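You operate a simulated robot arm through the tools that you are given. There is no shell and no other tool. Be economical: measure what you need, move in short steps, check, and stop when the job is done.

The job below is to be done with a simulated robot arm. You get a single attempt, and the scene is never put back.

TASK
Leave the lying cask to air: bung out, hole down, both chocks in.
Fine: wooden bung in the steel dish; push the chocks in last.

It is judged by the outcome, as a careful person would: the job done as asked, and still so three seconds after it is handed in. It fails if anything else is knocked over, pushed out of place, dropped, spilled or broken.

THE ROBOT
A 7-joint arm with a two-finger parallel gripper, fixed in place. Base frame: the origin is at the foot of the arm, x ahead of it, y to its left, z up; the work surface is at about z = 0.8. Lengths are in m, angles in degrees, forces in N, time in s.
With the tool pointing down near the work surface it reaches from about 0.3 to 0.7 m from the base axis. Its first joint turns from -66.0 to 66.0 degrees. Payload 1.57 kg.
The tool frame sits at the grasp point between the pads (the TCP): z along the fingers, y along the line on which they close. The tips reach 0.03 m beyond it. The gripper opens to 0.11 m. The fingers are 0.024 m wide and 0.012 m thick; the gripper's body (0.048 by 0.112 m) begins 0.078 m behind the TCP.
Orientation is that of the tool frame in the base frame, as a unit quaternion [x, y, z, w]. With the fingers straight down and closing along the base's y, the tool's x points along the base's -x, its y along +y and its z along -z.

THE INTERFACE
- The arm moves only by the tool arm_command. Its argument "deltas" is a list of rows, each an object of numbers (a shift or turn left out is 0, a gripper value left out holds the last): "dx", "dy", "dz": the shift along the tool's x, y, z in units of 50 mm (1.0 is 50 mm); "wx", "wy", "wz": the turn, a rotation vector about the tool's x, y, z in units of 6 degrees (1.0 is 6 degrees); "fingers": the closure in counts, from 0 (fully open) to 255 (shut). In form: [{"dx": .., "dy": .., "dz": .., "wx": .., "wy": .., "wz": .., "fingers": ..}, ...]. A call has 1 to 12 rows; each row shifts and turns the commanded pose from where the row before left it, along the tool's axes as they then stand. A call with a number of a shift or a turn outside -1 to 1 is refused whole. Each row takes 0.2 s and may step no farther than 0.05 m and 8.6 degrees from the row before; otherwise, or with a gripper value out of range, the whole call is refused. Where a pose cannot be reached the arm comes as near as it can. A force on the tool above 80 N (or 10 N above the force at the start of the call, whichever is more), or a blocked arm, ends the call early, and 0.2 s more pass. Each finger travels about 0.108 m/s and halts on what it meets, pressing with about 32 N; the grip force reading is that of the motor and also rises with nothing between the fingers. The clock runs only during rows and for 0.2 s after the last one: add rows that do not move to give the fingers time. The reply holds the time, the measured pose of the TCP, the force on the tool along the base axes, the opening and the grip force, in the units named above and with some noise.
- Cameras (640 x 400 px; columns grow to the right, rows downward): "scene" is fixed at [0.1619, -0.3889, 1.4086]; the picture's right is [0.79, -0.61, 0.00], its down [-0.33, -0.42, -0.85] and it looks along [0.51, 0.67, -0.53] (base axes); focal length 214 px, centre (320, 200). "wrist" rides on the gripper at [-0.036, 0, -0.08] in the tool frame; the picture's right is [0.00, -1.00, 0.00], its down [0.97, 0.00, -0.24] and it looks along [0.24, 0.00, 0.97] (tool axes); focal length 218 px, centre (320, 200).
- capture(camera): a new picture of that camera. It takes no simulated time.
- point_at(camera, pixels): for up to 12 pixels [column, row] of the newest picture of that camera ("zoom" is the newest enlarged one), the place [x, y, z] in the base frame of the surface seen there, good to about 0.003 m. It takes no simulated time.
- enlarge(camera, box): a new picture of the part [left, top, right, bottom] of that camera's present view, enlarged. It takes no simulated time.
- hand_in(): hands the job in; it is judged then, once.

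Go step by step. Measure first, check grasps and placings, and put right what went wrong. The budget is 80 turns and 46 pictures, counting those below and the enlarged ones. Unless the task says otherwise, let go and move clear before handing in, and close with one line.

The tools are called after "Call:" by a JSON object that holds its "api" and its "payload". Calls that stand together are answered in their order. arm_command: Moves the arm, as the interface text tells. Its arguments: {"type":"object","properties":{"deltas":{"type":"array"}},"required":["deltas"]} The other tools are called the same way: capture (camera) takes a picture; point_at (camera, pixels) gives the place of the surface under pixels of a picture; enlarge (camera, box) takes an enlarged picture of a part of a camera's view; hand_in () hands the job in.

At the start:

```text
time_s: 0.0
eef_pos: [0.4104, 0.0058, 1.2447]
tcp_rot: [0.0, 1.0, 0.0, 0.0]
ft_force: [-0.4, -0.6, 0.4]
width: 0.1102
finger_force: 0.1
```

scene: 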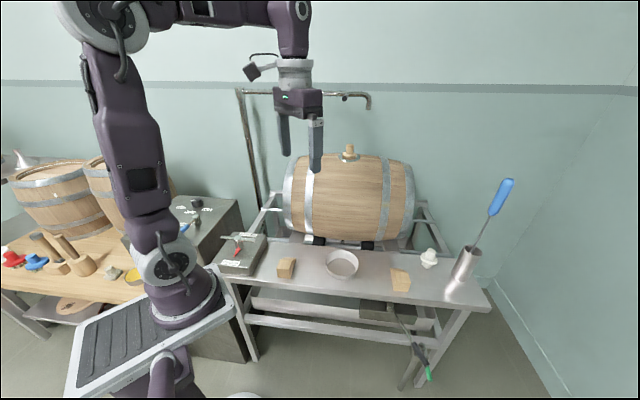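
wrist: 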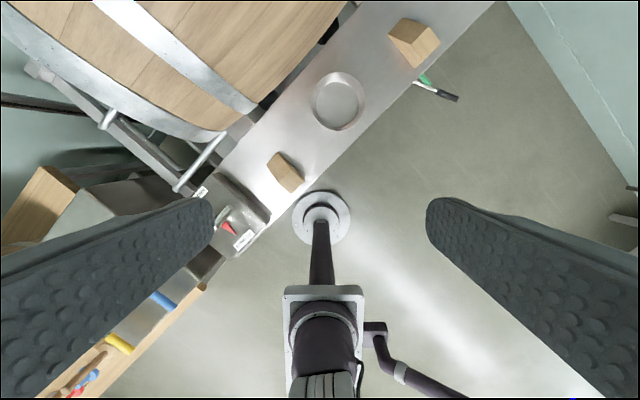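

The scene shows a cask on a cradle with a bung on top (349,152), a dish (342,263), two wooden chocks (286,267) and (400,280), and a box with a red lever (238,250). I'll look closer at these.

Call:
{"api": "enlarge", "payload": {"camera": "scene", "box": [260, 130, 460, 300]}}

Call:
{"api": "enlarge", "payload": {"camera": "scene", "box": [200, 190, 320, 300]}}

Call:
{"api": "point_at", "payload": {"camera": "scene", "pixels": [[349, 146], [349, 158], [342, 268], [286, 260], [286, 272], [400, 272], [400, 285], [238, 250], [320, 239], [367, 244], [350, 200], [429, 255]]}}

```text
2.35 times, centred on (360, 215) of scene
```

zoom: 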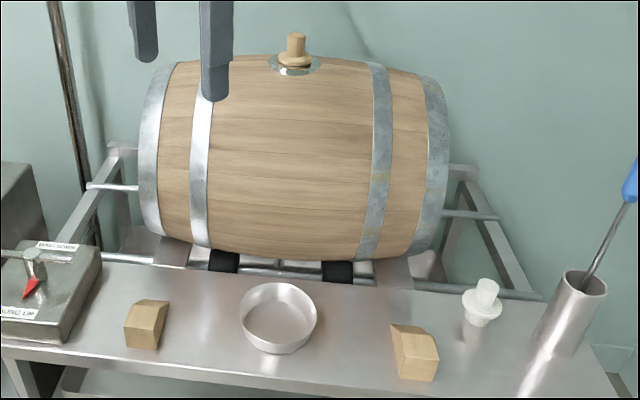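

```text
3.64 times, centred on (260, 245) of scene
```

zoom: 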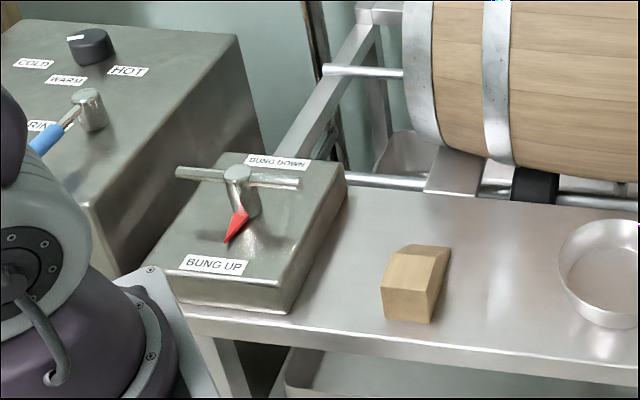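

```text
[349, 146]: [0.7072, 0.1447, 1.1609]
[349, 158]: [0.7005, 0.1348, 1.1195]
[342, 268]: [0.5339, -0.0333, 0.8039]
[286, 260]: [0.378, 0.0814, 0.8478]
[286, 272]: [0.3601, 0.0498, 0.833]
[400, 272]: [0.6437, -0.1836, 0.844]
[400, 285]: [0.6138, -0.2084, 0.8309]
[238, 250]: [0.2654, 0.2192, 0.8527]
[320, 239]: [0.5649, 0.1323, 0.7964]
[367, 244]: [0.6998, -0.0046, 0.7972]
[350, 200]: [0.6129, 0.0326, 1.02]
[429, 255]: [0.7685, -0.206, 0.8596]
```

The box has a T-handle with a red pointer at "BUNG UP", so it turns the cask. Next I'll look closer at the bung and at the grey plates under the cask front, where the chocks may go.

Call:
{"api": "enlarge", "payload": {"camera": "scene", "box": [325, 135, 375, 167]}}

Call:
{"api": "point_at", "payload": {"camera": "zoom", "pixels": [[308, 110], [280, 150], [338, 150], [308, 200], [290, 240], [330, 240], [308, 270], [240, 260], [385, 270]]}}

Call:
{"api": "enlarge", "payload": {"camera": "scene", "box": [270, 215, 440, 300]}}

```text
12.50 times, centred on (350, 151) of scene
```

zoom: 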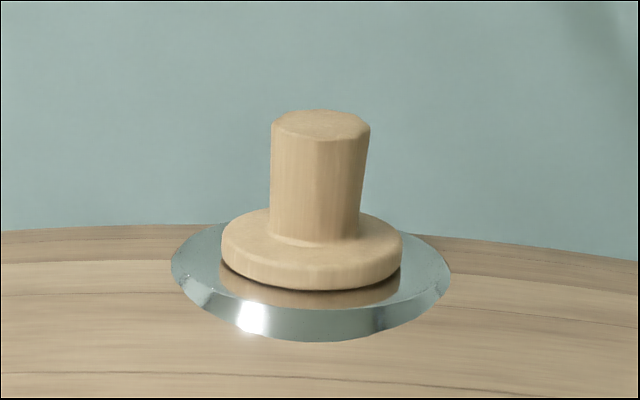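

```text
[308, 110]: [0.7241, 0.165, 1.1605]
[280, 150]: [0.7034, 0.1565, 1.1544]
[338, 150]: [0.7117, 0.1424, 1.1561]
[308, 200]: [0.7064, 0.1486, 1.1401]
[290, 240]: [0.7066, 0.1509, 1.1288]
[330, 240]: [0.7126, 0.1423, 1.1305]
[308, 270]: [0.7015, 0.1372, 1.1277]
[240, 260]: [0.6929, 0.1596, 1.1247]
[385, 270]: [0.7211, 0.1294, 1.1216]
```

```text
3.76 times, centred on (355, 258) of scene
```

zoom: 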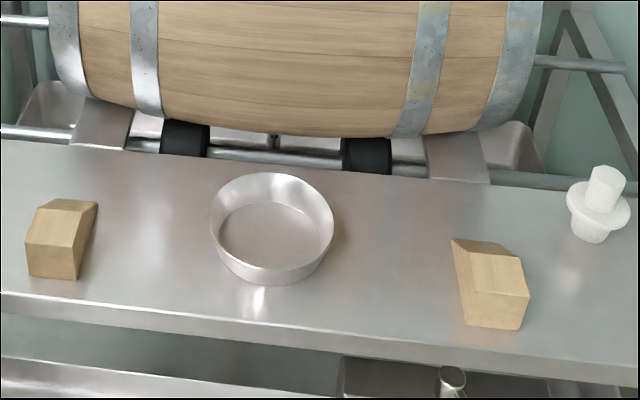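

The bung has a knob about 0.03 wide between z 1.135 and 1.16, near (0.713, 0.153). Now I'll measure the ledge plates and the chocks.

Call:
{"api": "point_at", "payload": {"camera": "zoom", "pixels": [[72, 143], [122, 150], [92, 105], [128, 118], [432, 178], [488, 182], [430, 142], [478, 140], [455, 160], [100, 130], [55, 170], [455, 200]]}}

Call:
{"api": "point_at", "payload": {"camera": "zoom", "pixels": [[30, 242], [75, 247], [97, 204], [52, 200], [40, 208], [28, 275], [76, 278], [452, 240], [508, 246], [460, 284], [528, 294], [520, 258]]}}

Call:
{"api": "point_at", "payload": {"camera": "zoom", "pixels": [[466, 325], [520, 329], [272, 177], [272, 282], [210, 222], [333, 225], [270, 240], [270, 110], [100, 80], [450, 110], [185, 140], [365, 155]]}}

Call:
{"api": "enlarge", "payload": {"camera": "wrist", "box": [180, 0, 500, 200]}}

```text
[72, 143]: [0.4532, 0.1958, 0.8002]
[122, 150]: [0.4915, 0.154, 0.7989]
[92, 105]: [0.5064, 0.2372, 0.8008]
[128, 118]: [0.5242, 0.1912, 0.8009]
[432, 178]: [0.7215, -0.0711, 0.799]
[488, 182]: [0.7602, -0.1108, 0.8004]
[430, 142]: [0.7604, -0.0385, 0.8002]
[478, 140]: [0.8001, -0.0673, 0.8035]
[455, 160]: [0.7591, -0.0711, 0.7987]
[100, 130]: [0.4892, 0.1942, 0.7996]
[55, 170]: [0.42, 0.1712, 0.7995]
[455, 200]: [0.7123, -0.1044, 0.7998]
```

```text
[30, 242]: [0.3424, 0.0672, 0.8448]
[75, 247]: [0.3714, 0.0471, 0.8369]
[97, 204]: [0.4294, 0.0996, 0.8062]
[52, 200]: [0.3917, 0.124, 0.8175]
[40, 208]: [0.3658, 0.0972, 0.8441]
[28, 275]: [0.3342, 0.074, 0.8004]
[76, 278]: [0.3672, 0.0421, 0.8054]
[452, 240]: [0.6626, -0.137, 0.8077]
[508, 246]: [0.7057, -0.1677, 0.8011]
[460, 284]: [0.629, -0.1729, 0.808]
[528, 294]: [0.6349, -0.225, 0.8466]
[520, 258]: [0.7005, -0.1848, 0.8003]
```

```text
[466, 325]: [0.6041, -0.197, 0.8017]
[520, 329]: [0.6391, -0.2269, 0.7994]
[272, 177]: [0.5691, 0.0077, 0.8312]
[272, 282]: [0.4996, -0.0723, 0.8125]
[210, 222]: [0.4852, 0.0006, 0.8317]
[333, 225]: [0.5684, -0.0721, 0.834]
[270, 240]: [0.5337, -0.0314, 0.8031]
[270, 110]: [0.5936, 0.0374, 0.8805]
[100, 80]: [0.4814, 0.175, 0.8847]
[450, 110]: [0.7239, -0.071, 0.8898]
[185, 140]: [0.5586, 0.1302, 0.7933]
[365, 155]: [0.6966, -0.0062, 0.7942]
```

```text
2.00 times, centred on (340, 100) of wrist
```

zoom: 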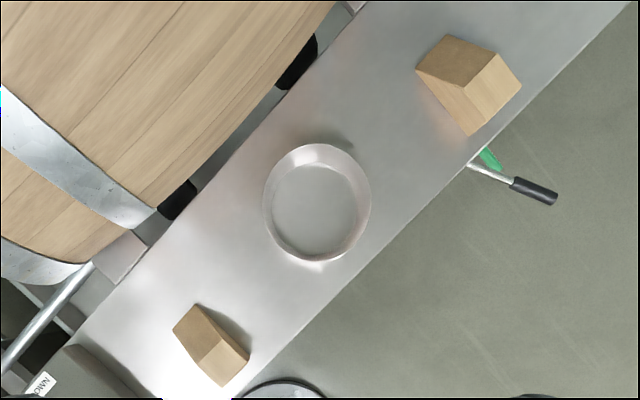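

Along the bench (u) and inward (v), both chocks line up with the flush plates under the cask at u≈0.21 and 0.588, toes facing in, so a straight push of about 0.15 m should seat them. I'll check where the pipe behind the cask sits and the details of the T-handle before moving.

Call:
{"api": "capture", "payload": {"camera": "scene"}}

Call:
{"api": "point_at", "payload": {"camera": "scene", "pixels": [[345, 97], [369, 105], [240, 92], [250, 150], [265, 92], [358, 93]]}}

Call:
{"api": "enlarge", "payload": {"camera": "scene", "box": [215, 225, 275, 280]}}

```text
38 pictures are left
```

scene: 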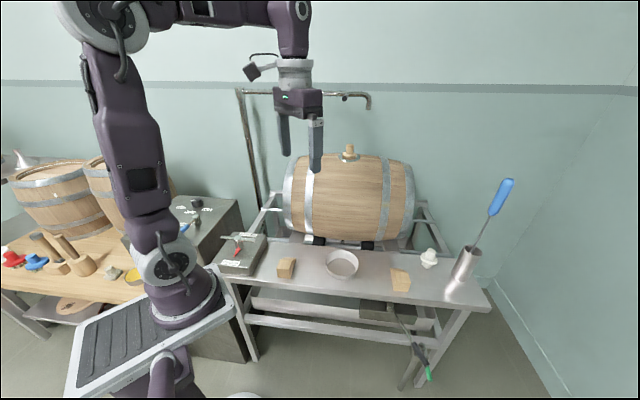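

```text
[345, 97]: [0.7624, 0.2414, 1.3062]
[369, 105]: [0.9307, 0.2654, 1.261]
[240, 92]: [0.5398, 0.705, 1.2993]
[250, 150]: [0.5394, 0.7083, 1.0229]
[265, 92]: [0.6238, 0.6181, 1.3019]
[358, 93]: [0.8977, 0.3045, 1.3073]
```

```text
7.27 times, centred on (245, 252) of scene
```

zoom: 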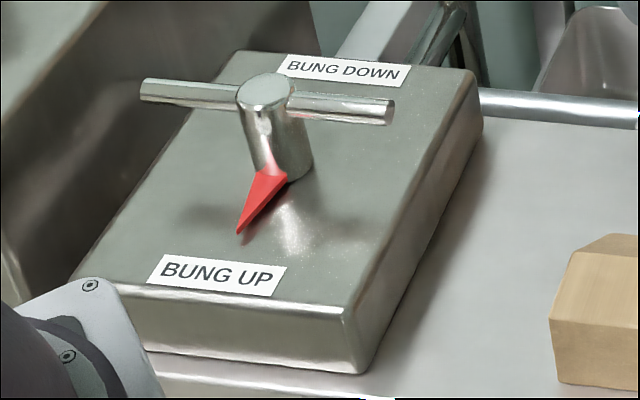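

The pipe runs behind the cask at z≈1.31, and something on it sits near (0.76, 0.24). I'll check that clearance and measure the T-handle.

Call:
{"api": "point_at", "payload": {"camera": "zoom", "pixels": [[265, 85], [150, 88], [385, 108], [262, 105], [325, 103], [200, 92], [280, 160], [240, 230], [215, 275], [345, 70], [130, 250], [440, 90]]}}

Call:
{"api": "enlarge", "payload": {"camera": "scene", "box": [310, 80, 390, 130]}}

Call:
{"api": "point_at", "payload": {"camera": "zoom", "pixels": [[150, 110], [280, 110], [275, 140], [250, 130], [400, 115], [200, 110], [490, 200]]}}

```text
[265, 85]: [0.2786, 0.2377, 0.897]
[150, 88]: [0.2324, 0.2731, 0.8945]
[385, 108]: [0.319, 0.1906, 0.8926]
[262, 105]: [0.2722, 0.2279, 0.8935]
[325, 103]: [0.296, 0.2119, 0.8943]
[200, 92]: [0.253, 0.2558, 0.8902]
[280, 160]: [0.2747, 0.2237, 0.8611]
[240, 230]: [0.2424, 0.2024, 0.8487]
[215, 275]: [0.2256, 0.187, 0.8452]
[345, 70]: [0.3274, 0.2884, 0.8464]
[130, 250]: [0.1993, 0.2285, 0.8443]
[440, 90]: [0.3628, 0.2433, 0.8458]
```

```text
8.00 times, centred on (350, 105) of scene
```

zoom: 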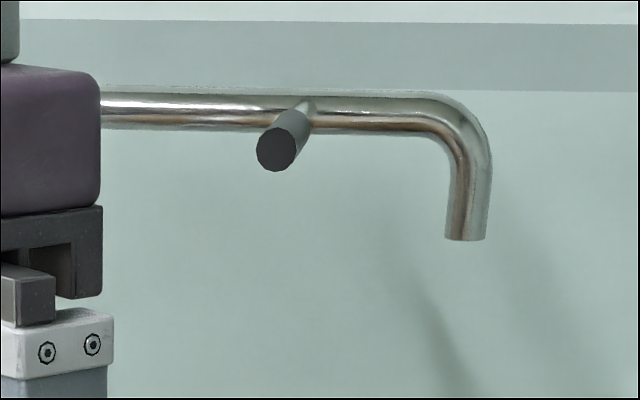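

```text
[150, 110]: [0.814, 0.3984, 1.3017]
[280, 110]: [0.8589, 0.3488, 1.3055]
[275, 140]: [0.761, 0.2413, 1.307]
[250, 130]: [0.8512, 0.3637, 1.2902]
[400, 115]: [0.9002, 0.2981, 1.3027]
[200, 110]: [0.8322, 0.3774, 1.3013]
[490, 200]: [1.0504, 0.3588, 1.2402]
```

The tap rod on the pipe ends near (0.76, 0.24, 1.31), close to where an upright gripper would stand over the bung at (0.719, 0.155). I'll lean the tool 30° outward so the body stays on the base side, and move to a point short of the bung.

Call:
{"api": "arm_command", "payload": {"deltas": [{"wy": -1}, {"wy": -1}, {"wy": -1}, {"wy": -1}, {"wy": -1}, {"dx": -0.52, "dy": 0.426, "dz": 0.415}, {"dx": -0.52, "dy": 0.426, "dz": 0.415}, {"dx": -0.52, "dy": 0.426, "dz": 0.415}, {"dx": -0.52, "dy": 0.426, "dz": 0.415}, {"dx": -0.52, "dy": 0.426, "dz": 0.415}, {"dx": -0.52, "dy": 0.426, "dz": 0.415}, {"dx": -0.52, "dy": 0.426, "dz": 0.415}]}}

Call:
{"api": "capture", "payload": {"camera": "wrist"}}

Call:
{"api": "capture", "payload": {"camera": "scene"}}

```text
time_s: 2.6
eef_pos: [0.6427, 0.1513, 1.2115]
tcp_rot: [0.0, 0.966, 0.0, 0.259]
ft_force: [0.1, 0.3, -0.8]
width: 0.1101
finger_force: 0.0
```

```text
35 pictures are left
```

wrist: 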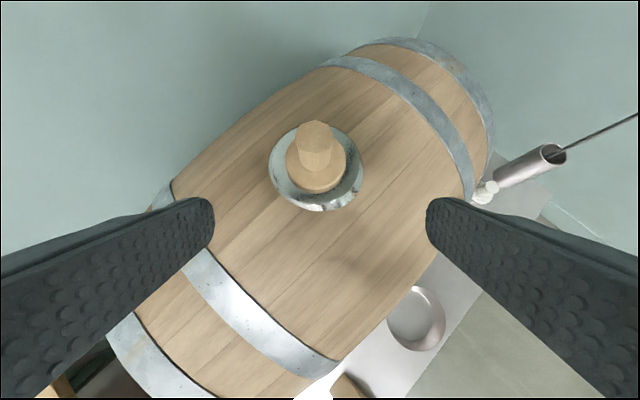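

```text
34 pictures are left
```

scene: 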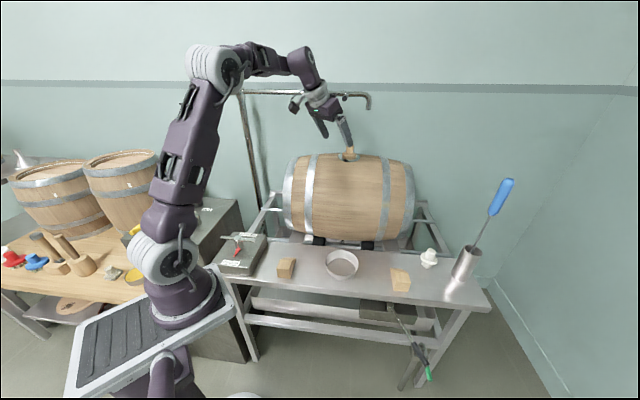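

The pose was reached, and the bung sits at wrist column 316, nearly on the centre line. I'll measure it from here.

Call:
{"api": "point_at", "payload": {"camera": "wrist", "pixels": [[316, 128], [303, 140], [330, 140], [316, 160], [316, 180], [290, 165], [343, 165], [270, 165], [362, 165], [316, 206]]}}

```text
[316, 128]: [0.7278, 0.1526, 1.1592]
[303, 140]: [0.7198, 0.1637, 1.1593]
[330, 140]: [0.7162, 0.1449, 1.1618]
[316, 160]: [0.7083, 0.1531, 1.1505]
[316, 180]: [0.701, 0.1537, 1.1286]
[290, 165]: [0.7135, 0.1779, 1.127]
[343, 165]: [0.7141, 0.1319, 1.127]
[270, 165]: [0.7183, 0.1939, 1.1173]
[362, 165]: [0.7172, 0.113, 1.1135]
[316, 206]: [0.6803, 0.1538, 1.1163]
```

The bung axis is at (0.720, 0.154), with the flange top at z≈1.129. I'll move in so the finger tips straddle the knob just above the flange, then close.

Call:
{"api": "arm_command", "payload": {"deltas": [{"dx": -0.19, "dy": 0.015, "dz": 0.372}, {"dx": -0.19, "dy": 0.015, "dz": 0.372}, {"dx": -0.19, "dy": 0.015, "dz": 0.372}, {"dx": -0.19, "dy": 0.015, "dz": 0.372}, {}, {"fingers": 130}, {"fingers": 130}, {"fingers": 130}]}}

Call:
{"api": "capture", "payload": {"camera": "wrist"}}

Call:
{"api": "enlarge", "payload": {"camera": "scene", "box": [290, 70, 400, 170]}}

```text
time_s: 4.4
eef_pos: [0.7112, 0.1581, 1.1656]
tcp_rot: [0.0, 0.966, 0.0, 0.259]
ft_force: [0.1, 0.6, -0.1]
width: 0.0536
finger_force: 0.1
```

```text
33 pictures are left
```

wrist: 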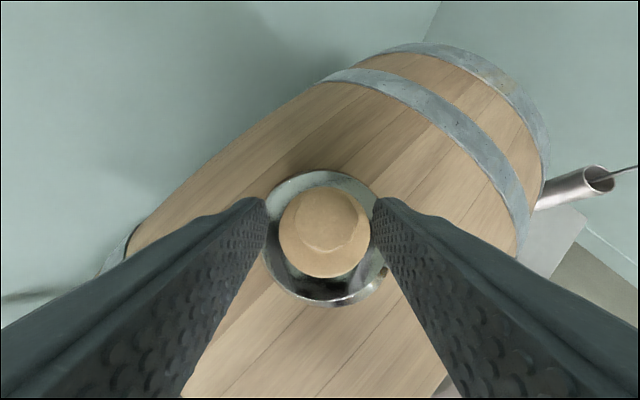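

```text
4.00 times, centred on (345, 120) of scene
```

zoom: 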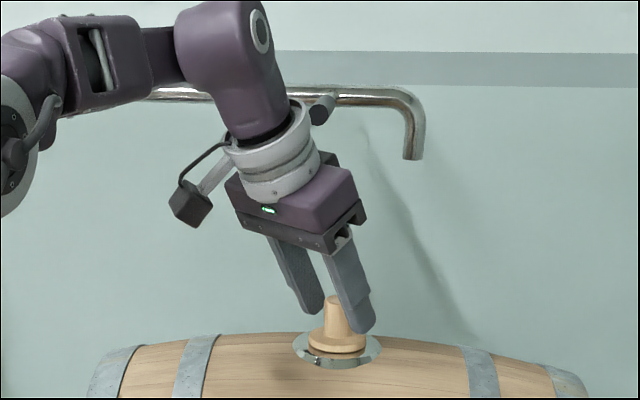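

The knob at (325,220) is centred between the finger tips, within about 2 mm. I'll shift slightly and close.

Call:
{"api": "arm_command", "payload": {"deltas": [{"dy": -0.04}, {"fingers": 255}, {"fingers": 255}, {"fingers": 255}]}}

Call:
{"api": "capture", "payload": {"camera": "wrist"}}

```text
time_s: 5.4
eef_pos: [0.7111, 0.1559, 1.1645]
tcp_rot: [0.0, 0.966, 0.0, 0.259]
ft_force: [-0.1, -0.6, -0.3]
width: 0.0265
finger_force: 31.8
```

```text
31 pictures are left
```

wrist: 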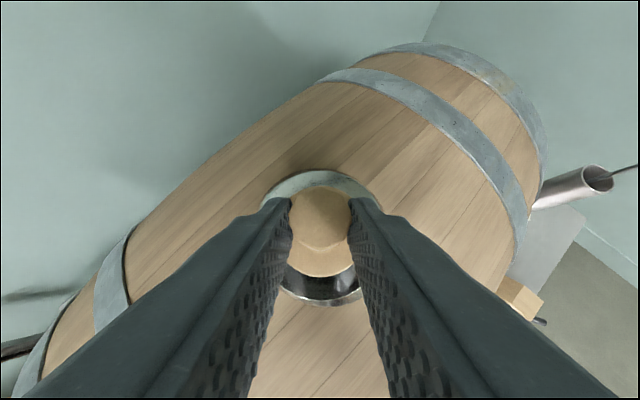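

The knob is gripped at 0.0265 m wide. Pulling straight up in small steps.

Call:
{"api": "arm_command", "payload": {"deltas": [{"dx": -0.1, "dz": -0.173}, {"dx": -0.1, "dz": -0.173}, {"dx": -0.1, "dz": -0.173}, {"dx": -0.1, "dz": -0.173}, {"dx": -0.1, "dz": -0.173}, {"dx": -0.1, "dz": -0.173}, {"dx": -0.1, "dz": -0.173}]}}

Call:
{"api": "enlarge", "payload": {"camera": "scene", "box": [290, 70, 400, 170]}}

```text
time_s: 7.0
eef_pos: [0.7078, 0.1554, 1.2233]
tcp_rot: [0.001, 0.966, -0.001, 0.26]
ft_force: [-0.3, -0.5, -1.4]
width: 0.0269
finger_force: 31.9
out of reach, approached as far as the arm can: row 6, 7
```

```text
4.00 times, centred on (345, 120) of scene
```

zoom: 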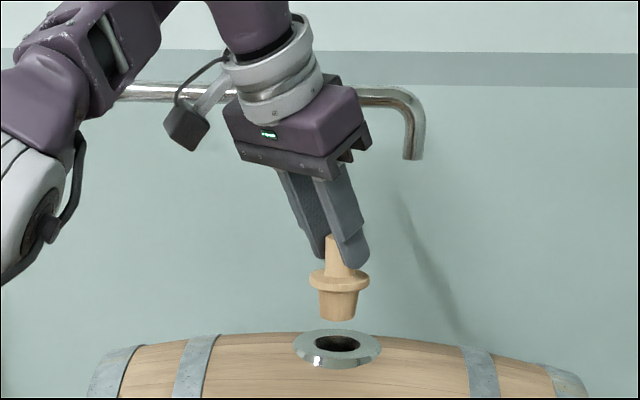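

The bung is out with a plug about 30 mm long, hanging upright. I'll keep the tilt so it stays vertical and move over the dish at height.

Call:
{"api": "arm_command", "payload": {"deltas": [{"dx": 0.549, "dy": -0.62, "dz": -0.317}, {"dx": 0.549, "dy": -0.62, "dz": -0.317}, {"dx": 0.549, "dy": -0.62, "dz": -0.317}, {"dx": 0.549, "dy": -0.62, "dz": -0.317}, {"dx": 0.549, "dy": -0.62, "dz": -0.317}, {"dx": 0.549, "dy": -0.62, "dz": -0.317}, {}]}}

```text
time_s: 8.6
eef_pos: [0.7056, 0.1552, 1.2219]
tcp_rot: [0.002, 0.966, -0.001, 0.259]
ft_force: [-1.3, -0.7, -0.6]
width: 0.027
finger_force: 31.8
out of reach, approached as far as the arm can: row 1, 2, 3, 4, 5, 6
```

The arm didn't move and reports every row out of reach, so it may be stuck at a stretched pose. I'll try a small step back and slightly down to see how the commanded pose is held.

Call:
{"api": "arm_command", "payload": {"deltas": [{"dx": 0.223, "dz": -0.027}]}}

```text
time_s: 9.0
eef_pos: [0.7008, 0.1648, 1.2218]
tcp_rot: [-0.016, 0.965, -0.003, 0.262]
ft_force: [0.5, -1.1, 0.0]
width: 0.0267
finger_force: 31.6
out of reach, approached as far as the arm can: row 1
```

It barely moved and drifted in y, so I'll look before trying more.

Call:
{"api": "capture", "payload": {"camera": "scene"}}

Call:
{"api": "enlarge", "payload": {"camera": "scene", "box": [180, 20, 420, 170]}}

```text
29 pictures are left
```

scene: 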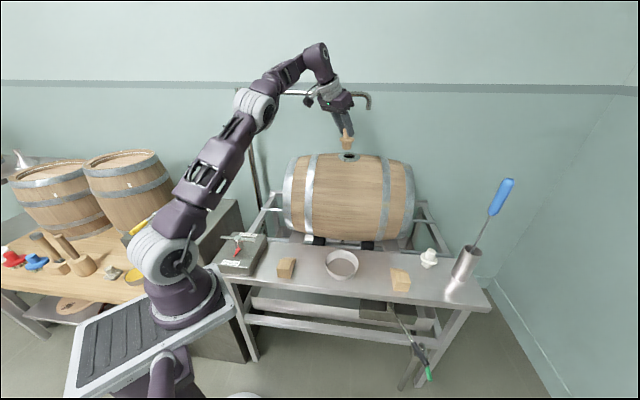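

```text
2.67 times, centred on (300, 95) of scene
```

zoom: 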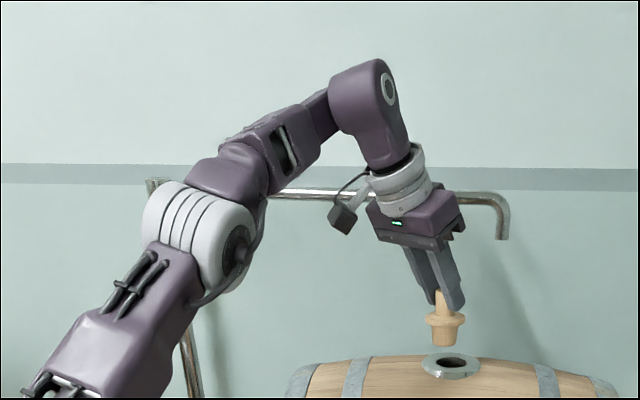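

The bung is still held clear above the hole and nothing is touching; the arm is just nearly straight. I'll try smaller steps backward.

Call:
{"api": "arm_command", "payload": {"deltas": [{"dx": 0.1, "dz": -0.05}, {"dx": 0.1, "dz": -0.05}, {"dx": 0.1, "dz": -0.05}]}}

```text
time_s: 9.8
eef_pos: [0.6772, 0.1552, 1.2167]
tcp_rot: [-0.001, 0.966, 0.001, 0.259]
ft_force: [0.1, 0.3, -0.9]
width: 0.0266
finger_force: 32.6
```

It's free now at (0.677, 0.155, 1.217). Continuing toward the dish.

Call:
{"api": "arm_command", "payload": {"deltas": [{"dx": 0.45, "dy": -0.3, "dz": -0.26}, {"dx": 0.45, "dy": -0.62, "dz": -0.26}, {"dx": 0.45, "dy": -0.62, "dz": -0.26}, {"dx": 0.45, "dy": -0.62, "dz": -0.26}, {"dx": 0.45, "dy": -0.62, "dz": -0.26}, {"dx": 0.45, "dy": -0.62, "dz": -0.26}, {"dy": -0.32}, {}]}}

```text
time_s: 11.6
eef_pos: [0.5205, -0.033, 1.2188]
tcp_rot: [0.0, 0.966, 0.0, 0.259]
ft_force: [-0.8, -0.2, -0.8]
width: 0.0265
finger_force: 31.9
```

I'm above the dish. Descending to a check height.

Call:
{"api": "arm_command", "payload": {"deltas": [{"dx": 0.41, "dz": 0.71}, {"dx": 0.41, "dz": 0.71}, {"dx": 0.41, "dz": 0.71}, {"dx": 0.41, "dz": 0.71}, {"dx": 0.41, "dz": 0.71}, {"dx": 0.41, "dz": 0.71}, {"dx": 0.41, "dz": 0.71}, {}]}}

Call:
{"api": "enlarge", "payload": {"camera": "scene", "box": [270, 180, 430, 300]}}

Call:
{"api": "capture", "payload": {"camera": "wrist"}}

```text
time_s: 13.4
eef_pos: [0.52, -0.0293, 0.9303]
tcp_rot: [0.0, 0.966, 0.0, 0.259]
ft_force: [1.0, 0.9, 0.2]
width: 0.0262
finger_force: 31.8
```

```text
3.33 times, centred on (350, 240) of scene
```

zoom: 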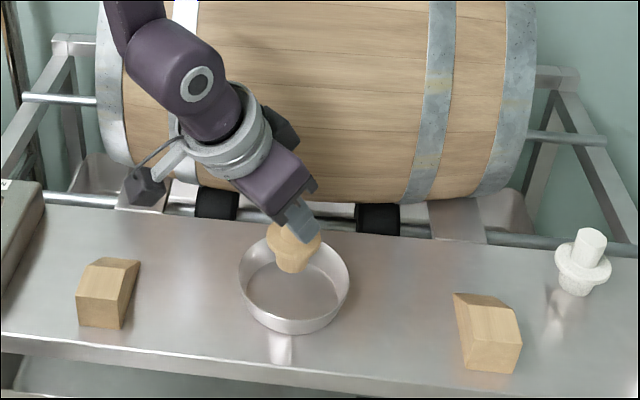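

```text
26 pictures are left
```

wrist: 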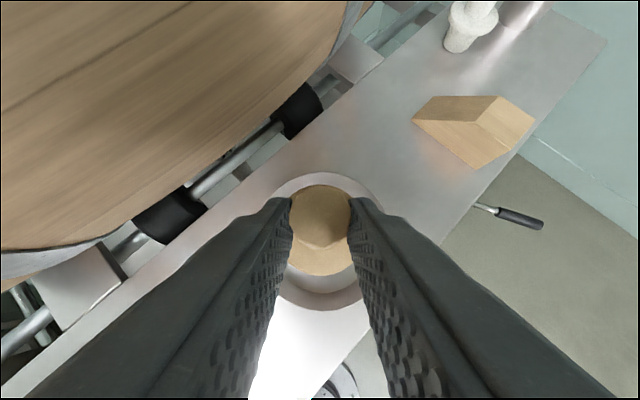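

The bung hangs over the dish. I'll measure its bottom to know how far to lower.

Call:
{"api": "point_at", "payload": {"camera": "zoom", "pixels": [[293, 268], [293, 255], [293, 240], [310, 290], [240, 270], [350, 275], [296, 325]]}}

```text
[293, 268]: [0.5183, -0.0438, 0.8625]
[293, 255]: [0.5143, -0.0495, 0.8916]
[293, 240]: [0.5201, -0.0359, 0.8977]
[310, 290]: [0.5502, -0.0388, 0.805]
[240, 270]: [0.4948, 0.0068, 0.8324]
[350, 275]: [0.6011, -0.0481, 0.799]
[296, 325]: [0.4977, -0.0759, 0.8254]
```

The bung bottom is 0.07 below the TCP and the dish floor is at 0.804, so contact should come near TCP 0.874. Lowering gently.

Call:
{"api": "arm_command", "payload": {"deltas": [{"dx": 0.2, "dz": 0.346}, {"dx": 0.2, "dz": 0.346}, {"dx": 0.08, "dz": 0.139}, {"dx": 0.03, "dz": 0.052}, {"dx": 0.03, "dz": 0.052}, {}]}}

Call:
{"api": "enlarge", "payload": {"camera": "scene", "box": [300, 220, 390, 290]}}

```text
time_s: 14.8
eef_pos: [0.5216, -0.0304, 0.8777]
tcp_rot: [-0.001, 0.965, 0.001, 0.261]
ft_force: [1.8, -1.2, 27.1]
width: 0.0263
finger_force: 32.4
```

```text
5.71 times, centred on (345, 255) of scene
```

zoom: 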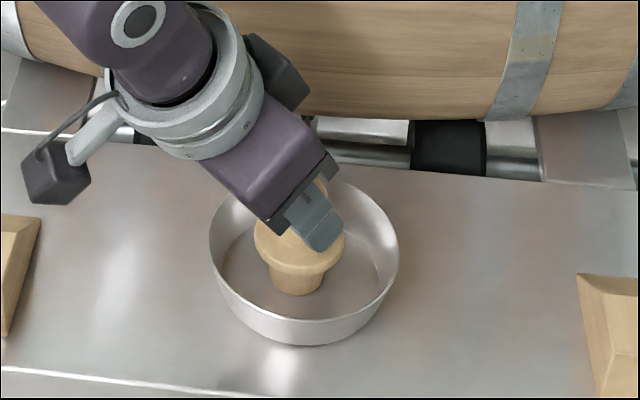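

Contact at 27 N, with the bung standing in the dish. I'll ease up 2 mm, open partly, and retreat along the tool axis.

Call:
{"api": "arm_command", "payload": {"deltas": [{"dx": -0.02, "dz": -0.035}, {"fingers": 130}, {"fingers": 130}, {}, {"dz": -0.5}, {"dz": -1}, {"dz": -1}, {"dz": -1}, {}]}}

Call:
{"api": "capture", "payload": {"camera": "scene"}}

```text
time_s: 16.8
eef_pos: [0.4337, -0.0316, 1.0302]
tcp_rot: [-0.001, 0.966, 0.0, 0.259]
ft_force: [-0.6, -0.3, 0.1]
width: 0.054
finger_force: 0.1
```

```text
24 pictures are left
```

scene: 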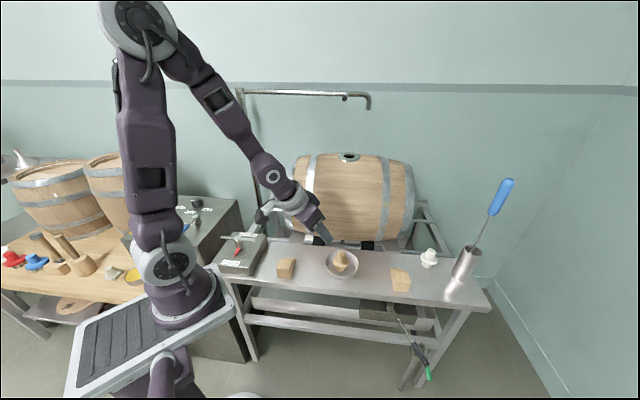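

The bung now stands in the dish. Next I'll bring the tool upright and move above the T-handle hub near (0.276, 0.234).

Call:
{"api": "arm_command", "payload": {"deltas": [{"wy": 1}, {"wy": 1}, {"wy": 1}, {"wy": 1}, {"wy": 1}, {"dx": 0.45, "dy": 0.76, "dz": -0.086}, {"dx": 0.45, "dy": 0.76, "dz": -0.086}, {"dx": 0.45, "dy": 0.76, "dz": -0.086}, {"dx": 0.45, "dy": 0.76, "dz": -0.086}, {"dx": 0.45, "dy": 0.76, "dz": -0.086}, {"dx": 0.45, "dy": 0.76, "dz": -0.086}, {"dx": 0.45, "dy": 0.76, "dz": -0.086}]}}

Call:
{"api": "point_at", "payload": {"camera": "scene", "pixels": [[210, 203], [195, 202], [186, 225], [215, 225], [235, 205]]}}

Call:
{"api": "capture", "payload": {"camera": "wrist"}}

```text
time_s: 19.4
eef_pos: [0.2751, 0.2404, 1.0593]
tcp_rot: [0.001, 1.0, 0.0, 0.0]
ft_force: [0.1, -0.1, 0.0]
width: 0.0537
finger_force: 0.0
```

```text
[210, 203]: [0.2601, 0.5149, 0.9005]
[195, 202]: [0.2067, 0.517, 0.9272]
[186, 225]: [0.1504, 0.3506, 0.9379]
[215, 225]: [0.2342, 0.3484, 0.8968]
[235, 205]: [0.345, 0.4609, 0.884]
```

```text
23 pictures are left
```

wrist: 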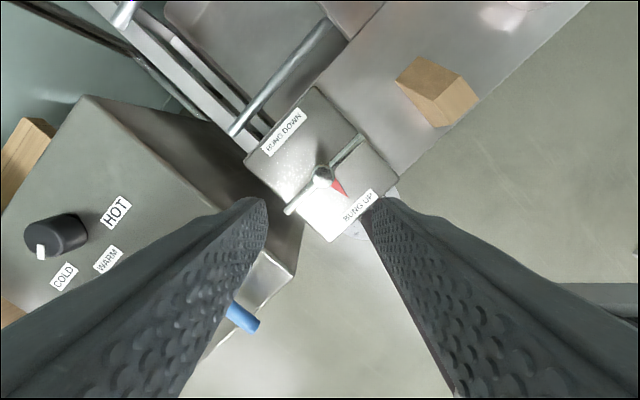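

I'm above the handle, which shows at (322,175). I'll measure the hub and bar from this view.

Call:
{"api": "point_at", "payload": {"camera": "wrist", "pixels": [[322, 173], [312, 172], [332, 172], [322, 166], [290, 210], [360, 138], [305, 196], [345, 152], [338, 190], [327, 182]]}}

Call:
{"api": "arm_command", "payload": {"deltas": [{"wz": 1}, {"wz": 1}, {"wz": 1}, {"wz": 1}, {"wz": 1}, {"wz": 1}, {"wz": 1}, {"wz": 0.5}, {}]}}

```text
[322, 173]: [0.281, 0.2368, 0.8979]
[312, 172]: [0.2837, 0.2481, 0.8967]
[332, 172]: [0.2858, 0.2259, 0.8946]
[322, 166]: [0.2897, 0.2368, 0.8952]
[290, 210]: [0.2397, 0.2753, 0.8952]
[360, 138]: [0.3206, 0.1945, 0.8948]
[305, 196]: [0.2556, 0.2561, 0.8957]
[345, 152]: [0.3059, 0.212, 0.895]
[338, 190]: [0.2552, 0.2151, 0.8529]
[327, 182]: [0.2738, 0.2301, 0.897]
```

```text
time_s: 21.4
eef_pos: [0.2767, 0.2358, 1.0605]
tcp_rot: [0.384, 0.924, -0.001, 0.001]
ft_force: [0.0, -0.6, 0.4]
width: 0.0539
finger_force: 0.1
```

The tool now closes along v, across the bar, and the hub centre is (0.280, 0.236). I'll descend over the hub and close.

Call:
{"api": "arm_command", "payload": {"deltas": [{"dx": -0.057, "dy": 0.057}, {"dz": 0.79}, {"dz": 0.79}, {"dz": 0.79}, {"dz": 0.75}, {}]}}

Call:
{"api": "capture", "payload": {"camera": "wrist"}}

Call:
{"api": "enlarge", "payload": {"camera": "scene", "box": [190, 180, 300, 290]}}

```text
time_s: 22.8
eef_pos: [0.2779, 0.2378, 0.9049]
tcp_rot: [0.383, 0.924, -0.001, 0.0]
ft_force: [0.5, -0.5, 1.2]
width: 0.0539
finger_force: 0.1
```

```text
22 pictures are left
```

wrist: 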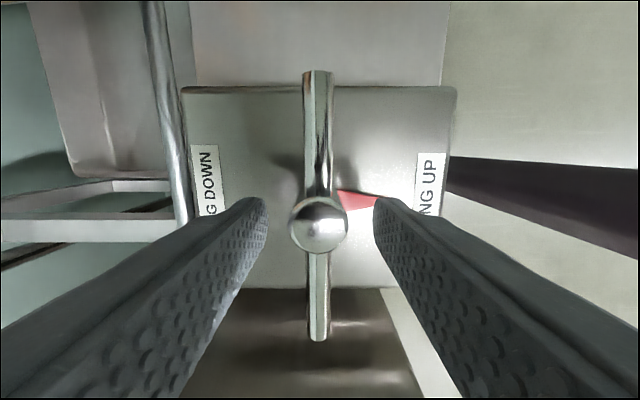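

```text
3.64 times, centred on (245, 235) of scene
```

zoom: 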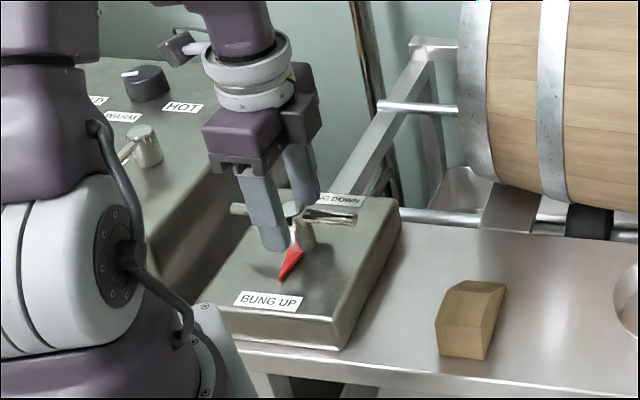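

The hub at (319,226) is centred between the fingers and about 4 mm toward tool −x. I'll correct that and close on it.

Call:
{"api": "arm_command", "payload": {"deltas": [{"dx": -0.075}, {"fingers": 255}, {"fingers": 255}, {"fingers": 255}, {}]}}

Call:
{"api": "arm_command", "payload": {"deltas": [{"wz": -1}, {"wz": -1}, {"wz": -1}, {"wz": -1}, {"wz": -1}]}}

Call:
{"api": "enlarge", "payload": {"camera": "scene", "box": [190, 180, 300, 290]}}

```text
time_s: 24.0
eef_pos: [0.2815, 0.2339, 0.9057]
tcp_rot: [0.383, 0.924, 0.0, 0.0]
ft_force: [3.7, 4.4, -8.9]
width: 0.0273
finger_force: 38.0
```

```text
time_s: 25.2
eef_pos: [0.2813, 0.2363, 0.9045]
tcp_rot: [0.127, 0.992, 0.001, 0.0]
ft_force: [-3.1, 16.6, 8.5]
width: 0.0273
finger_force: 37.4
```

```text
3.64 times, centred on (245, 235) of scene
```

zoom: 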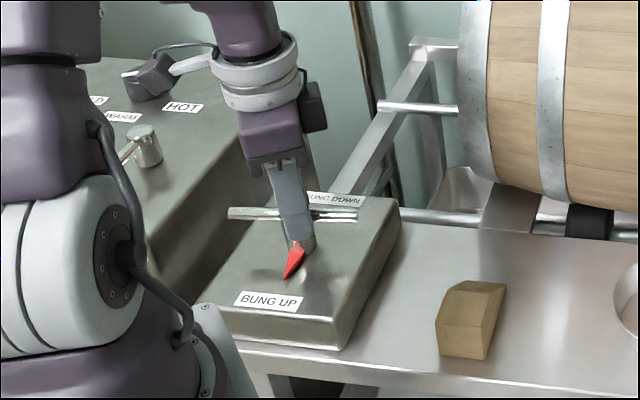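

The bar has hardly turned yet; the fingers slid on the round hub about 25°, and force is building as their edges meet the bar. I'll continue a little.

Call:
{"api": "arm_command", "payload": {"deltas": [{"wz": -1}, {"wz": -1}, {"wz": -1}]}}

Call:
{"api": "enlarge", "payload": {"camera": "scene", "box": [190, 180, 300, 290]}}

```text
time_s: 26.0
eef_pos: [0.2823, 0.2363, 0.9047]
tcp_rot: [-0.029, 1.0, 0.004, 0.001]
ft_force: [-15.3, 43.1, -27.5]
width: 0.0277
finger_force: 38.1
```

```text
3.64 times, centred on (245, 235) of scene
```

zoom: 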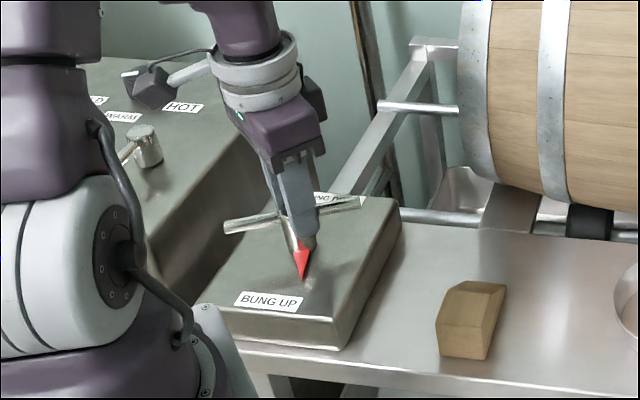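

The handle and pointer are now turning. I'll continue in the same direction.

Call:
{"api": "arm_command", "payload": {"deltas": [{"wz": -1}, {"wz": -1}, {"wz": -1}, {"wz": -1}, {"wz": -1}]}}

Call:
{"api": "enlarge", "payload": {"camera": "scene", "box": [190, 180, 300, 290]}}

```text
time_s: 27.2
eef_pos: [0.2819, 0.2375, 0.9067]
tcp_rot: [-0.288, 0.958, 0.004, 0.002]
ft_force: [-26.6, 41.5, 2.7]
width: 0.0277
finger_force: 37.9
```

```text
3.64 times, centred on (245, 235) of scene
```

zoom: 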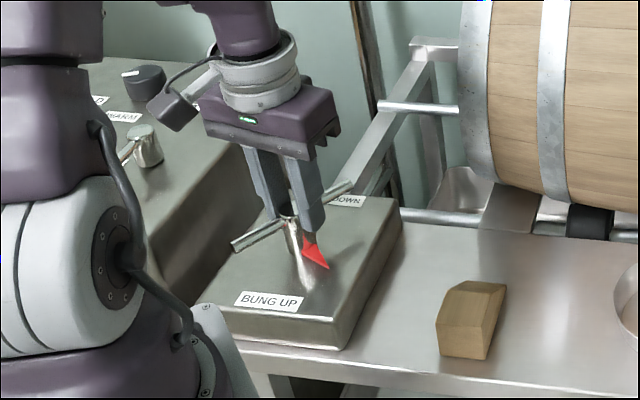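

It's turning well. I'll relieve the side load by 2 mm and keep rotating.

Call:
{"api": "arm_command", "payload": {"deltas": [{"dy": 0.04}, {"wz": -1}, {"wz": -1}, {"wz": -1}, {"wz": -1}, {"wz": -1}, {"wz": -1}, {"wz": -1}]}}

Call:
{"api": "enlarge", "payload": {"camera": "scene", "box": [190, 180, 300, 290]}}

```text
time_s: 29.0
eef_pos: [0.2793, 0.2389, 0.904]
tcp_rot: [-0.611, 0.792, 0.001, 0.0]
ft_force: [-30.4, 33.1, 3.1]
width: 0.0275
finger_force: 37.8
```

```text
3.64 times, centred on (245, 235) of scene
```

zoom: 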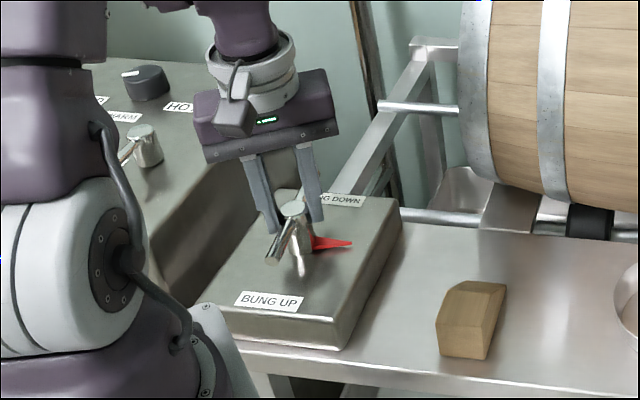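

The handle is about halfway, with the pointer toward +u. Continuing.

Call:
{"api": "arm_command", "payload": {"deltas": [{"wz": -1}, {"wz": -1}, {"wz": -1}, {"wz": -1}, {"wz": -1}, {"wz": -1}, {"wz": -1}]}}

Call:
{"api": "enlarge", "payload": {"camera": "scene", "box": [190, 180, 300, 290]}}

```text
time_s: 30.6
eef_pos: [0.2805, 0.2362, 0.9048]
tcp_rot: [0.854, -0.521, 0.0, 0.0]
ft_force: [-29.7, 12.7, 14.9]
width: 0.0274
finger_force: 37.7
```

```text
3.64 times, centred on (245, 235) of scene
```

zoom: 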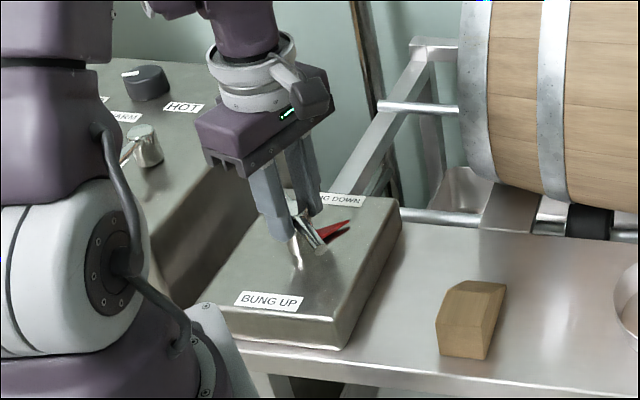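

About 45° remain. Continuing to the stop.

Call:
{"api": "arm_command", "payload": {"deltas": [{"wz": -1}, {"wz": -1}, {"wz": -1}, {"wz": -1}, {"wz": -1}, {"wz": -1}, {"wz": -1}, {"wz": -0.5}]}}

Call:
{"api": "capture", "payload": {"camera": "scene"}}

Call:
{"api": "enlarge", "payload": {"camera": "scene", "box": [190, 180, 300, 290]}}

```text
time_s: 32.4
eef_pos: [0.2804, 0.2357, 0.9035]
tcp_rot: [0.988, -0.157, 0.0, -0.001]
ft_force: [-16.0, 11.7, 14.1]
width: 0.0278
finger_force: 37.5
```

```text
15 pictures are left
```

scene: 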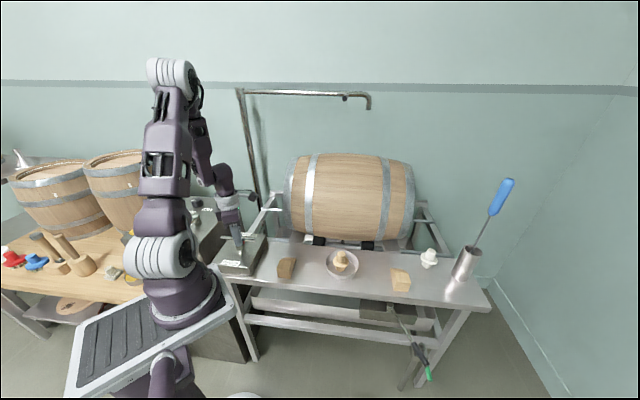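

```text
3.64 times, centred on (245, 235) of scene
```

zoom: 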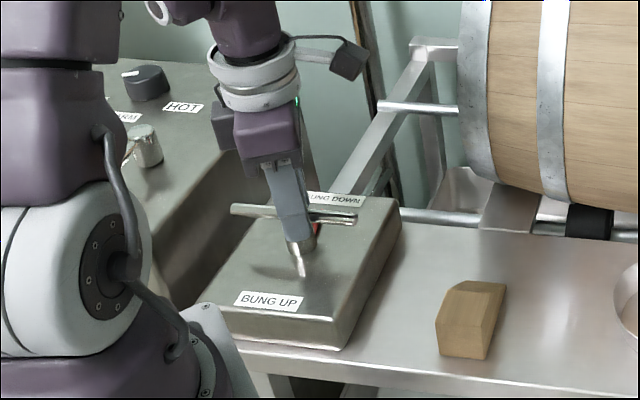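

The bar is back in line and the hole no longer shows on top, so the cask has followed to hole down. I'll release, rise, and check the pointer.

Call:
{"api": "arm_command", "payload": {"deltas": [{"fingers": 130}, {"fingers": 130}, {}, {"dz": -0.6}, {"dz": -0.8}, {"dz": -0.8}, {"dz": -0.8}, {}]}}

Call:
{"api": "capture", "payload": {"camera": "wrist"}}

Call:
{"api": "enlarge", "payload": {"camera": "scene", "box": [215, 215, 315, 285]}}

```text
time_s: 34.2
eef_pos: [0.2801, 0.2341, 1.0517]
tcp_rot: [0.988, -0.156, 0.001, 0.0]
ft_force: [0.2, -1.2, 0.0]
width: 0.0541
finger_force: 0.1
```

```text
13 pictures are left
```

wrist: 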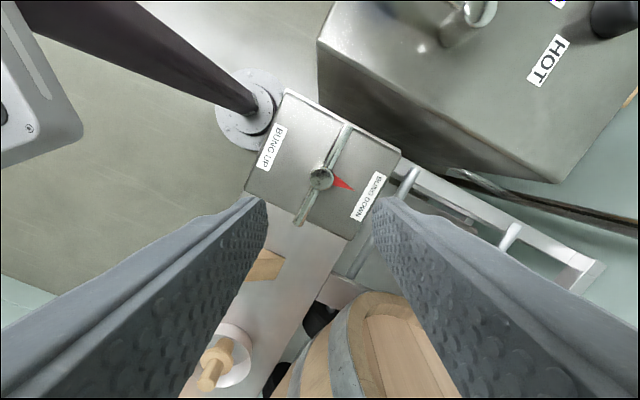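

```text
5.71 times, centred on (265, 250) of scene
```

zoom: 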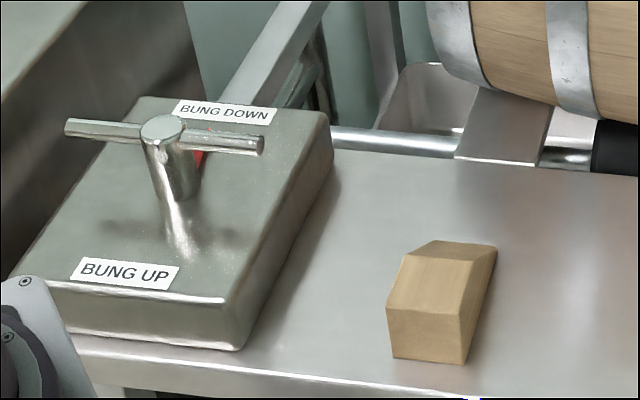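

The pointer now faces "BUNG DOWN" at wrist (350,187). I'll measure the bar's angle to see how exact the turn is.

Call:
{"api": "point_at", "payload": {"camera": "wrist", "pixels": [[346, 130], [301, 219], [350, 188], [340, 181], [320, 179]]}}

```text
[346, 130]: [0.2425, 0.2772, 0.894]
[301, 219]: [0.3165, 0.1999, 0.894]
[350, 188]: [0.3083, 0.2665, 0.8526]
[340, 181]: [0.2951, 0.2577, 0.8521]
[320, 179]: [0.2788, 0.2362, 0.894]
```

The turn is within about 2° of exact and the hole is down. Now the chocks: I'll close the fingers and unwind the wrist by 117° so the tool's x faces −v.

Call:
{"api": "arm_command", "payload": {"deltas": [{"wz": 1, "fingers": 255}, {"wz": 1}, {"wz": 1}, {"wz": 1}, {"wz": 1}, {"wz": 1}, {"wz": 1}, {"wz": 1}, {"wz": 1}, {"wz": 1}, {"wz": 1}, {"wz": 1}]}}

Call:
{"api": "arm_command", "payload": {"deltas": [{"wz": 1}, {"wz": 1}, {"wz": 1}, {"wz": 1}, {"wz": 1}, {"wz": 1}, {"wz": 1}, {"wz": 0.5}, {}]}}

```text
time_s: 36.8
eef_pos: [0.2814, 0.2354, 1.054]
tcp_rot: [-0.706, 0.708, -0.001, -0.001]
ft_force: [0.1, -0.4, -0.1]
width: 0.0001
finger_force: 21.2
```

```text
time_s: 38.8
eef_pos: [0.2808, 0.2358, 1.0547]
tcp_rot: [-0.383, 0.924, -0.001, 0.0]
ft_force: [-0.8, 0.7, 0.6]
width: 0.0002
finger_force: 21.4
```

Orientation is right: tool x along −v, y along −u. I'll move behind the left chock at height, then lean 30°.

Call:
{"api": "arm_command", "payload": {"deltas": [{"dx": 0.54, "dy": -0.704}, {"dx": 0.54, "dy": -0.704}, {"dx": 0.54, "dy": -0.704}, {"dx": 0.54, "dy": -0.704}, {"dx": 0.54, "dy": -0.704}, {"wy": -1}, {"wy": -1}, {"wy": -1}, {"wy": -1}, {"wy": -1}, {}]}}

Call:
{"api": "capture", "payload": {"camera": "wrist"}}

```text
time_s: 41.2
eef_pos: [0.3083, 0.0158, 1.0539]
tcp_rot: [-0.374, 0.902, 0.084, 0.2]
ft_force: [0.3, -0.3, 0.9]
width: 0.0
finger_force: 21.9
out of reach, approached as far as the arm can: row 10
```

```text
11 pictures are left
```

wrist: 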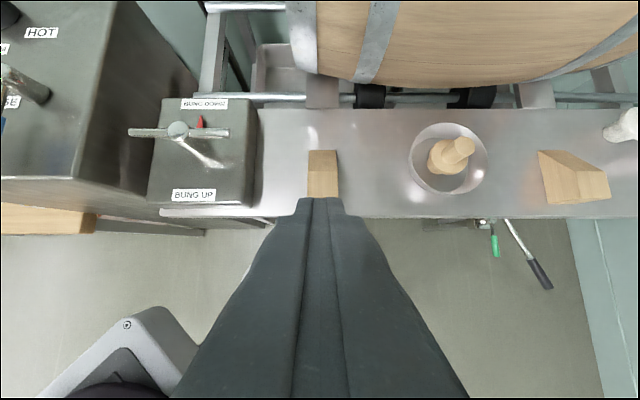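

The lean stopped at about 25°, which is enough for now. The chock at (322,172) lines up with its plate at (322,95); I'll measure both.

Call:
{"api": "point_at", "payload": {"camera": "wrist", "pixels": [[309, 153], [335, 153], [309, 170], [336, 170], [309, 192], [337, 192], [306, 106], [339, 106], [322, 161], [322, 190], [519, 106], [553, 106]]}}

Call:
{"api": "point_at", "payload": {"camera": "wrist", "pixels": [[540, 152], [579, 160], [553, 202], [606, 170], [610, 196], [590, 150], [548, 180]]}}

```text
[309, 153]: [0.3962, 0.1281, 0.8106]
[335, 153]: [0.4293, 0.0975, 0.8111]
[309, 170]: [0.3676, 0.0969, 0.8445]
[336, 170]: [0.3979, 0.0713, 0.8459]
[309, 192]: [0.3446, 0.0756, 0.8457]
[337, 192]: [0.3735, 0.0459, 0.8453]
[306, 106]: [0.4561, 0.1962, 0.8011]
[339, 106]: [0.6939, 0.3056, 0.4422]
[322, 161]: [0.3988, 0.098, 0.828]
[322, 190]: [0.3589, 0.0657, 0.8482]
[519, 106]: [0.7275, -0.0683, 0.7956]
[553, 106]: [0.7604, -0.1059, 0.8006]
```

```text
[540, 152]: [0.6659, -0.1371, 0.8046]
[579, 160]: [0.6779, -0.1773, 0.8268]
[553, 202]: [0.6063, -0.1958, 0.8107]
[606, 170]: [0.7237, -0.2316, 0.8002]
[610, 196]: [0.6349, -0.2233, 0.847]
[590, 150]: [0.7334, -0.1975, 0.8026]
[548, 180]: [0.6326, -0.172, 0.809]
```

The left chock centre is u≈0.212. I'll shift 5 mm and descend to TCP z≈0.842 behind its heel.

Call:
{"api": "arm_command", "payload": {"deltas": [{"dx": 0.36, "dy": -0.05, "dz": 0.772}, {"dx": 0.36, "dy": -0.05, "dz": 0.772}, {"dx": 0.36, "dz": 0.772}, {"dx": 0.36, "dz": 0.772}, {"dx": 0.34, "dz": 0.74}, {}]}}

Call:
{"api": "enlarge", "payload": {"camera": "scene", "box": [220, 200, 340, 300]}}

```text
time_s: 42.6
eef_pos: [0.3262, 0.0076, 1.0297]
tcp_rot: [-0.374, 0.902, 0.084, 0.199]
ft_force: [0.7, 0.5, 0.7]
width: 0.0
finger_force: 21.0
out of reach, approached as far as the arm can: row 1, 2, 3, 4, 5
```

```text
4.00 times, centred on (280, 250) of scene
```

zoom: 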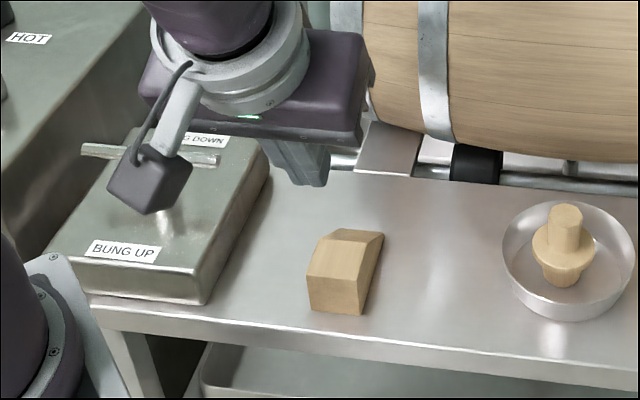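

The leaned pose can't go low this close to the base. I'll go upright for the first part of the push, then lean for the rest once farther out.

Call:
{"api": "arm_command", "payload": {"deltas": [{"wy": 1}, {"wy": 1}, {"wy": 1}, {"wy": 1}, {"wy": 0.17}, {}]}}

```text
time_s: 44.0
eef_pos: [0.327, 0.0069, 1.0286]
tcp_rot: [-0.383, 0.924, 0.001, -0.001]
ft_force: [0.3, 0.2, 0.5]
width: 0.0001
finger_force: 21.1
```

Upright again at u≈0.226, v≈0.236. I'll centre on the chock and descend behind its heel.

Call:
{"api": "arm_command", "payload": {"deltas": [{"dx": -0.28, "dy": 0.29}, {"dz": 0.76}, {"dz": 0.76}, {"dz": 0.76}, {"dz": 0.76}, {"dz": 0.76}, {}]}}

Call:
{"api": "enlarge", "payload": {"camera": "scene", "box": [220, 200, 340, 300]}}

```text
time_s: 45.6
eef_pos: [0.3275, 0.0275, 0.8379]
tcp_rot: [-0.383, 0.924, 0.002, 0.001]
ft_force: [0.8, -1.1, 0.7]
width: 0.0002
finger_force: 21.8
```

```text
4.00 times, centred on (280, 250) of scene
```

zoom: 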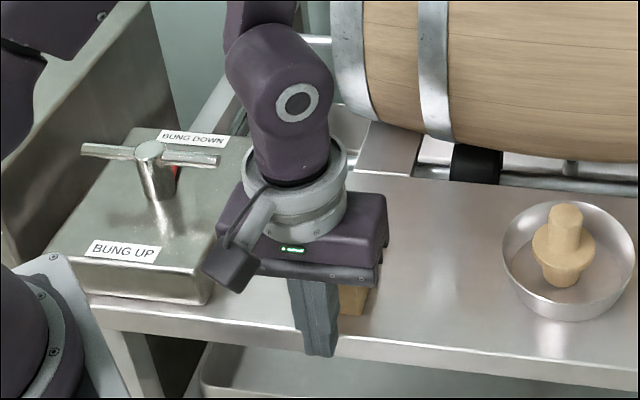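

The fingers are behind the chock heel. Before pushing, I'll check the height of the cable block (zoom 230,268), since it will pass near the T-handle.

Call:
{"api": "point_at", "payload": {"camera": "zoom", "pixels": [[230, 270], [215, 262], [240, 288], [320, 350], [350, 300], [355, 312], [230, 250]]}}

```text
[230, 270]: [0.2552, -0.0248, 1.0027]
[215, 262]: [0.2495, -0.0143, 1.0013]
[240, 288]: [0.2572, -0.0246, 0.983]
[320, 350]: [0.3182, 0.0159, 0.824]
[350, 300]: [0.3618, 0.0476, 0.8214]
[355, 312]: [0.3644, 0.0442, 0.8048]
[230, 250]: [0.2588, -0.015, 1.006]
```

The block is at z≥0.98, well clear. Pushing the left chock inward about 7 cm.

Call:
{"api": "arm_command", "payload": {"deltas": [{"dx": -0.32}, {"dx": -0.32}, {"dx": -0.32}, {"dx": -0.32}, {"dx": -0.32}, {"dx": -0.32}, {}]}}

Call:
{"api": "enlarge", "payload": {"camera": "scene", "box": [220, 200, 340, 300]}}

```text
time_s: 47.2
eef_pos: [0.3963, 0.0972, 0.8386]
tcp_rot: [-0.384, 0.923, 0.0, 0.0]
ft_force: [-0.5, 0.6, -0.5]
width: 0.0
finger_force: 21.1
```

```text
4.00 times, centred on (280, 250) of scene
```

zoom: 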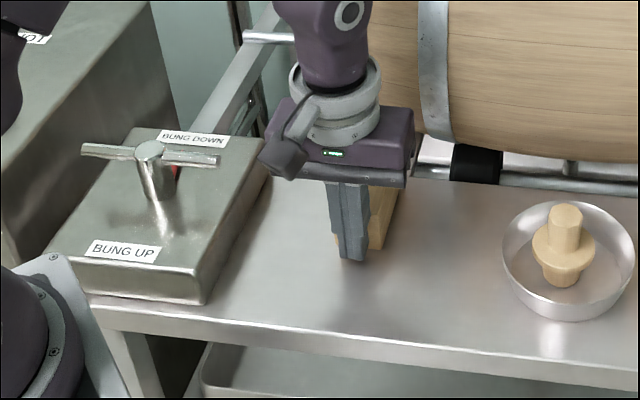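

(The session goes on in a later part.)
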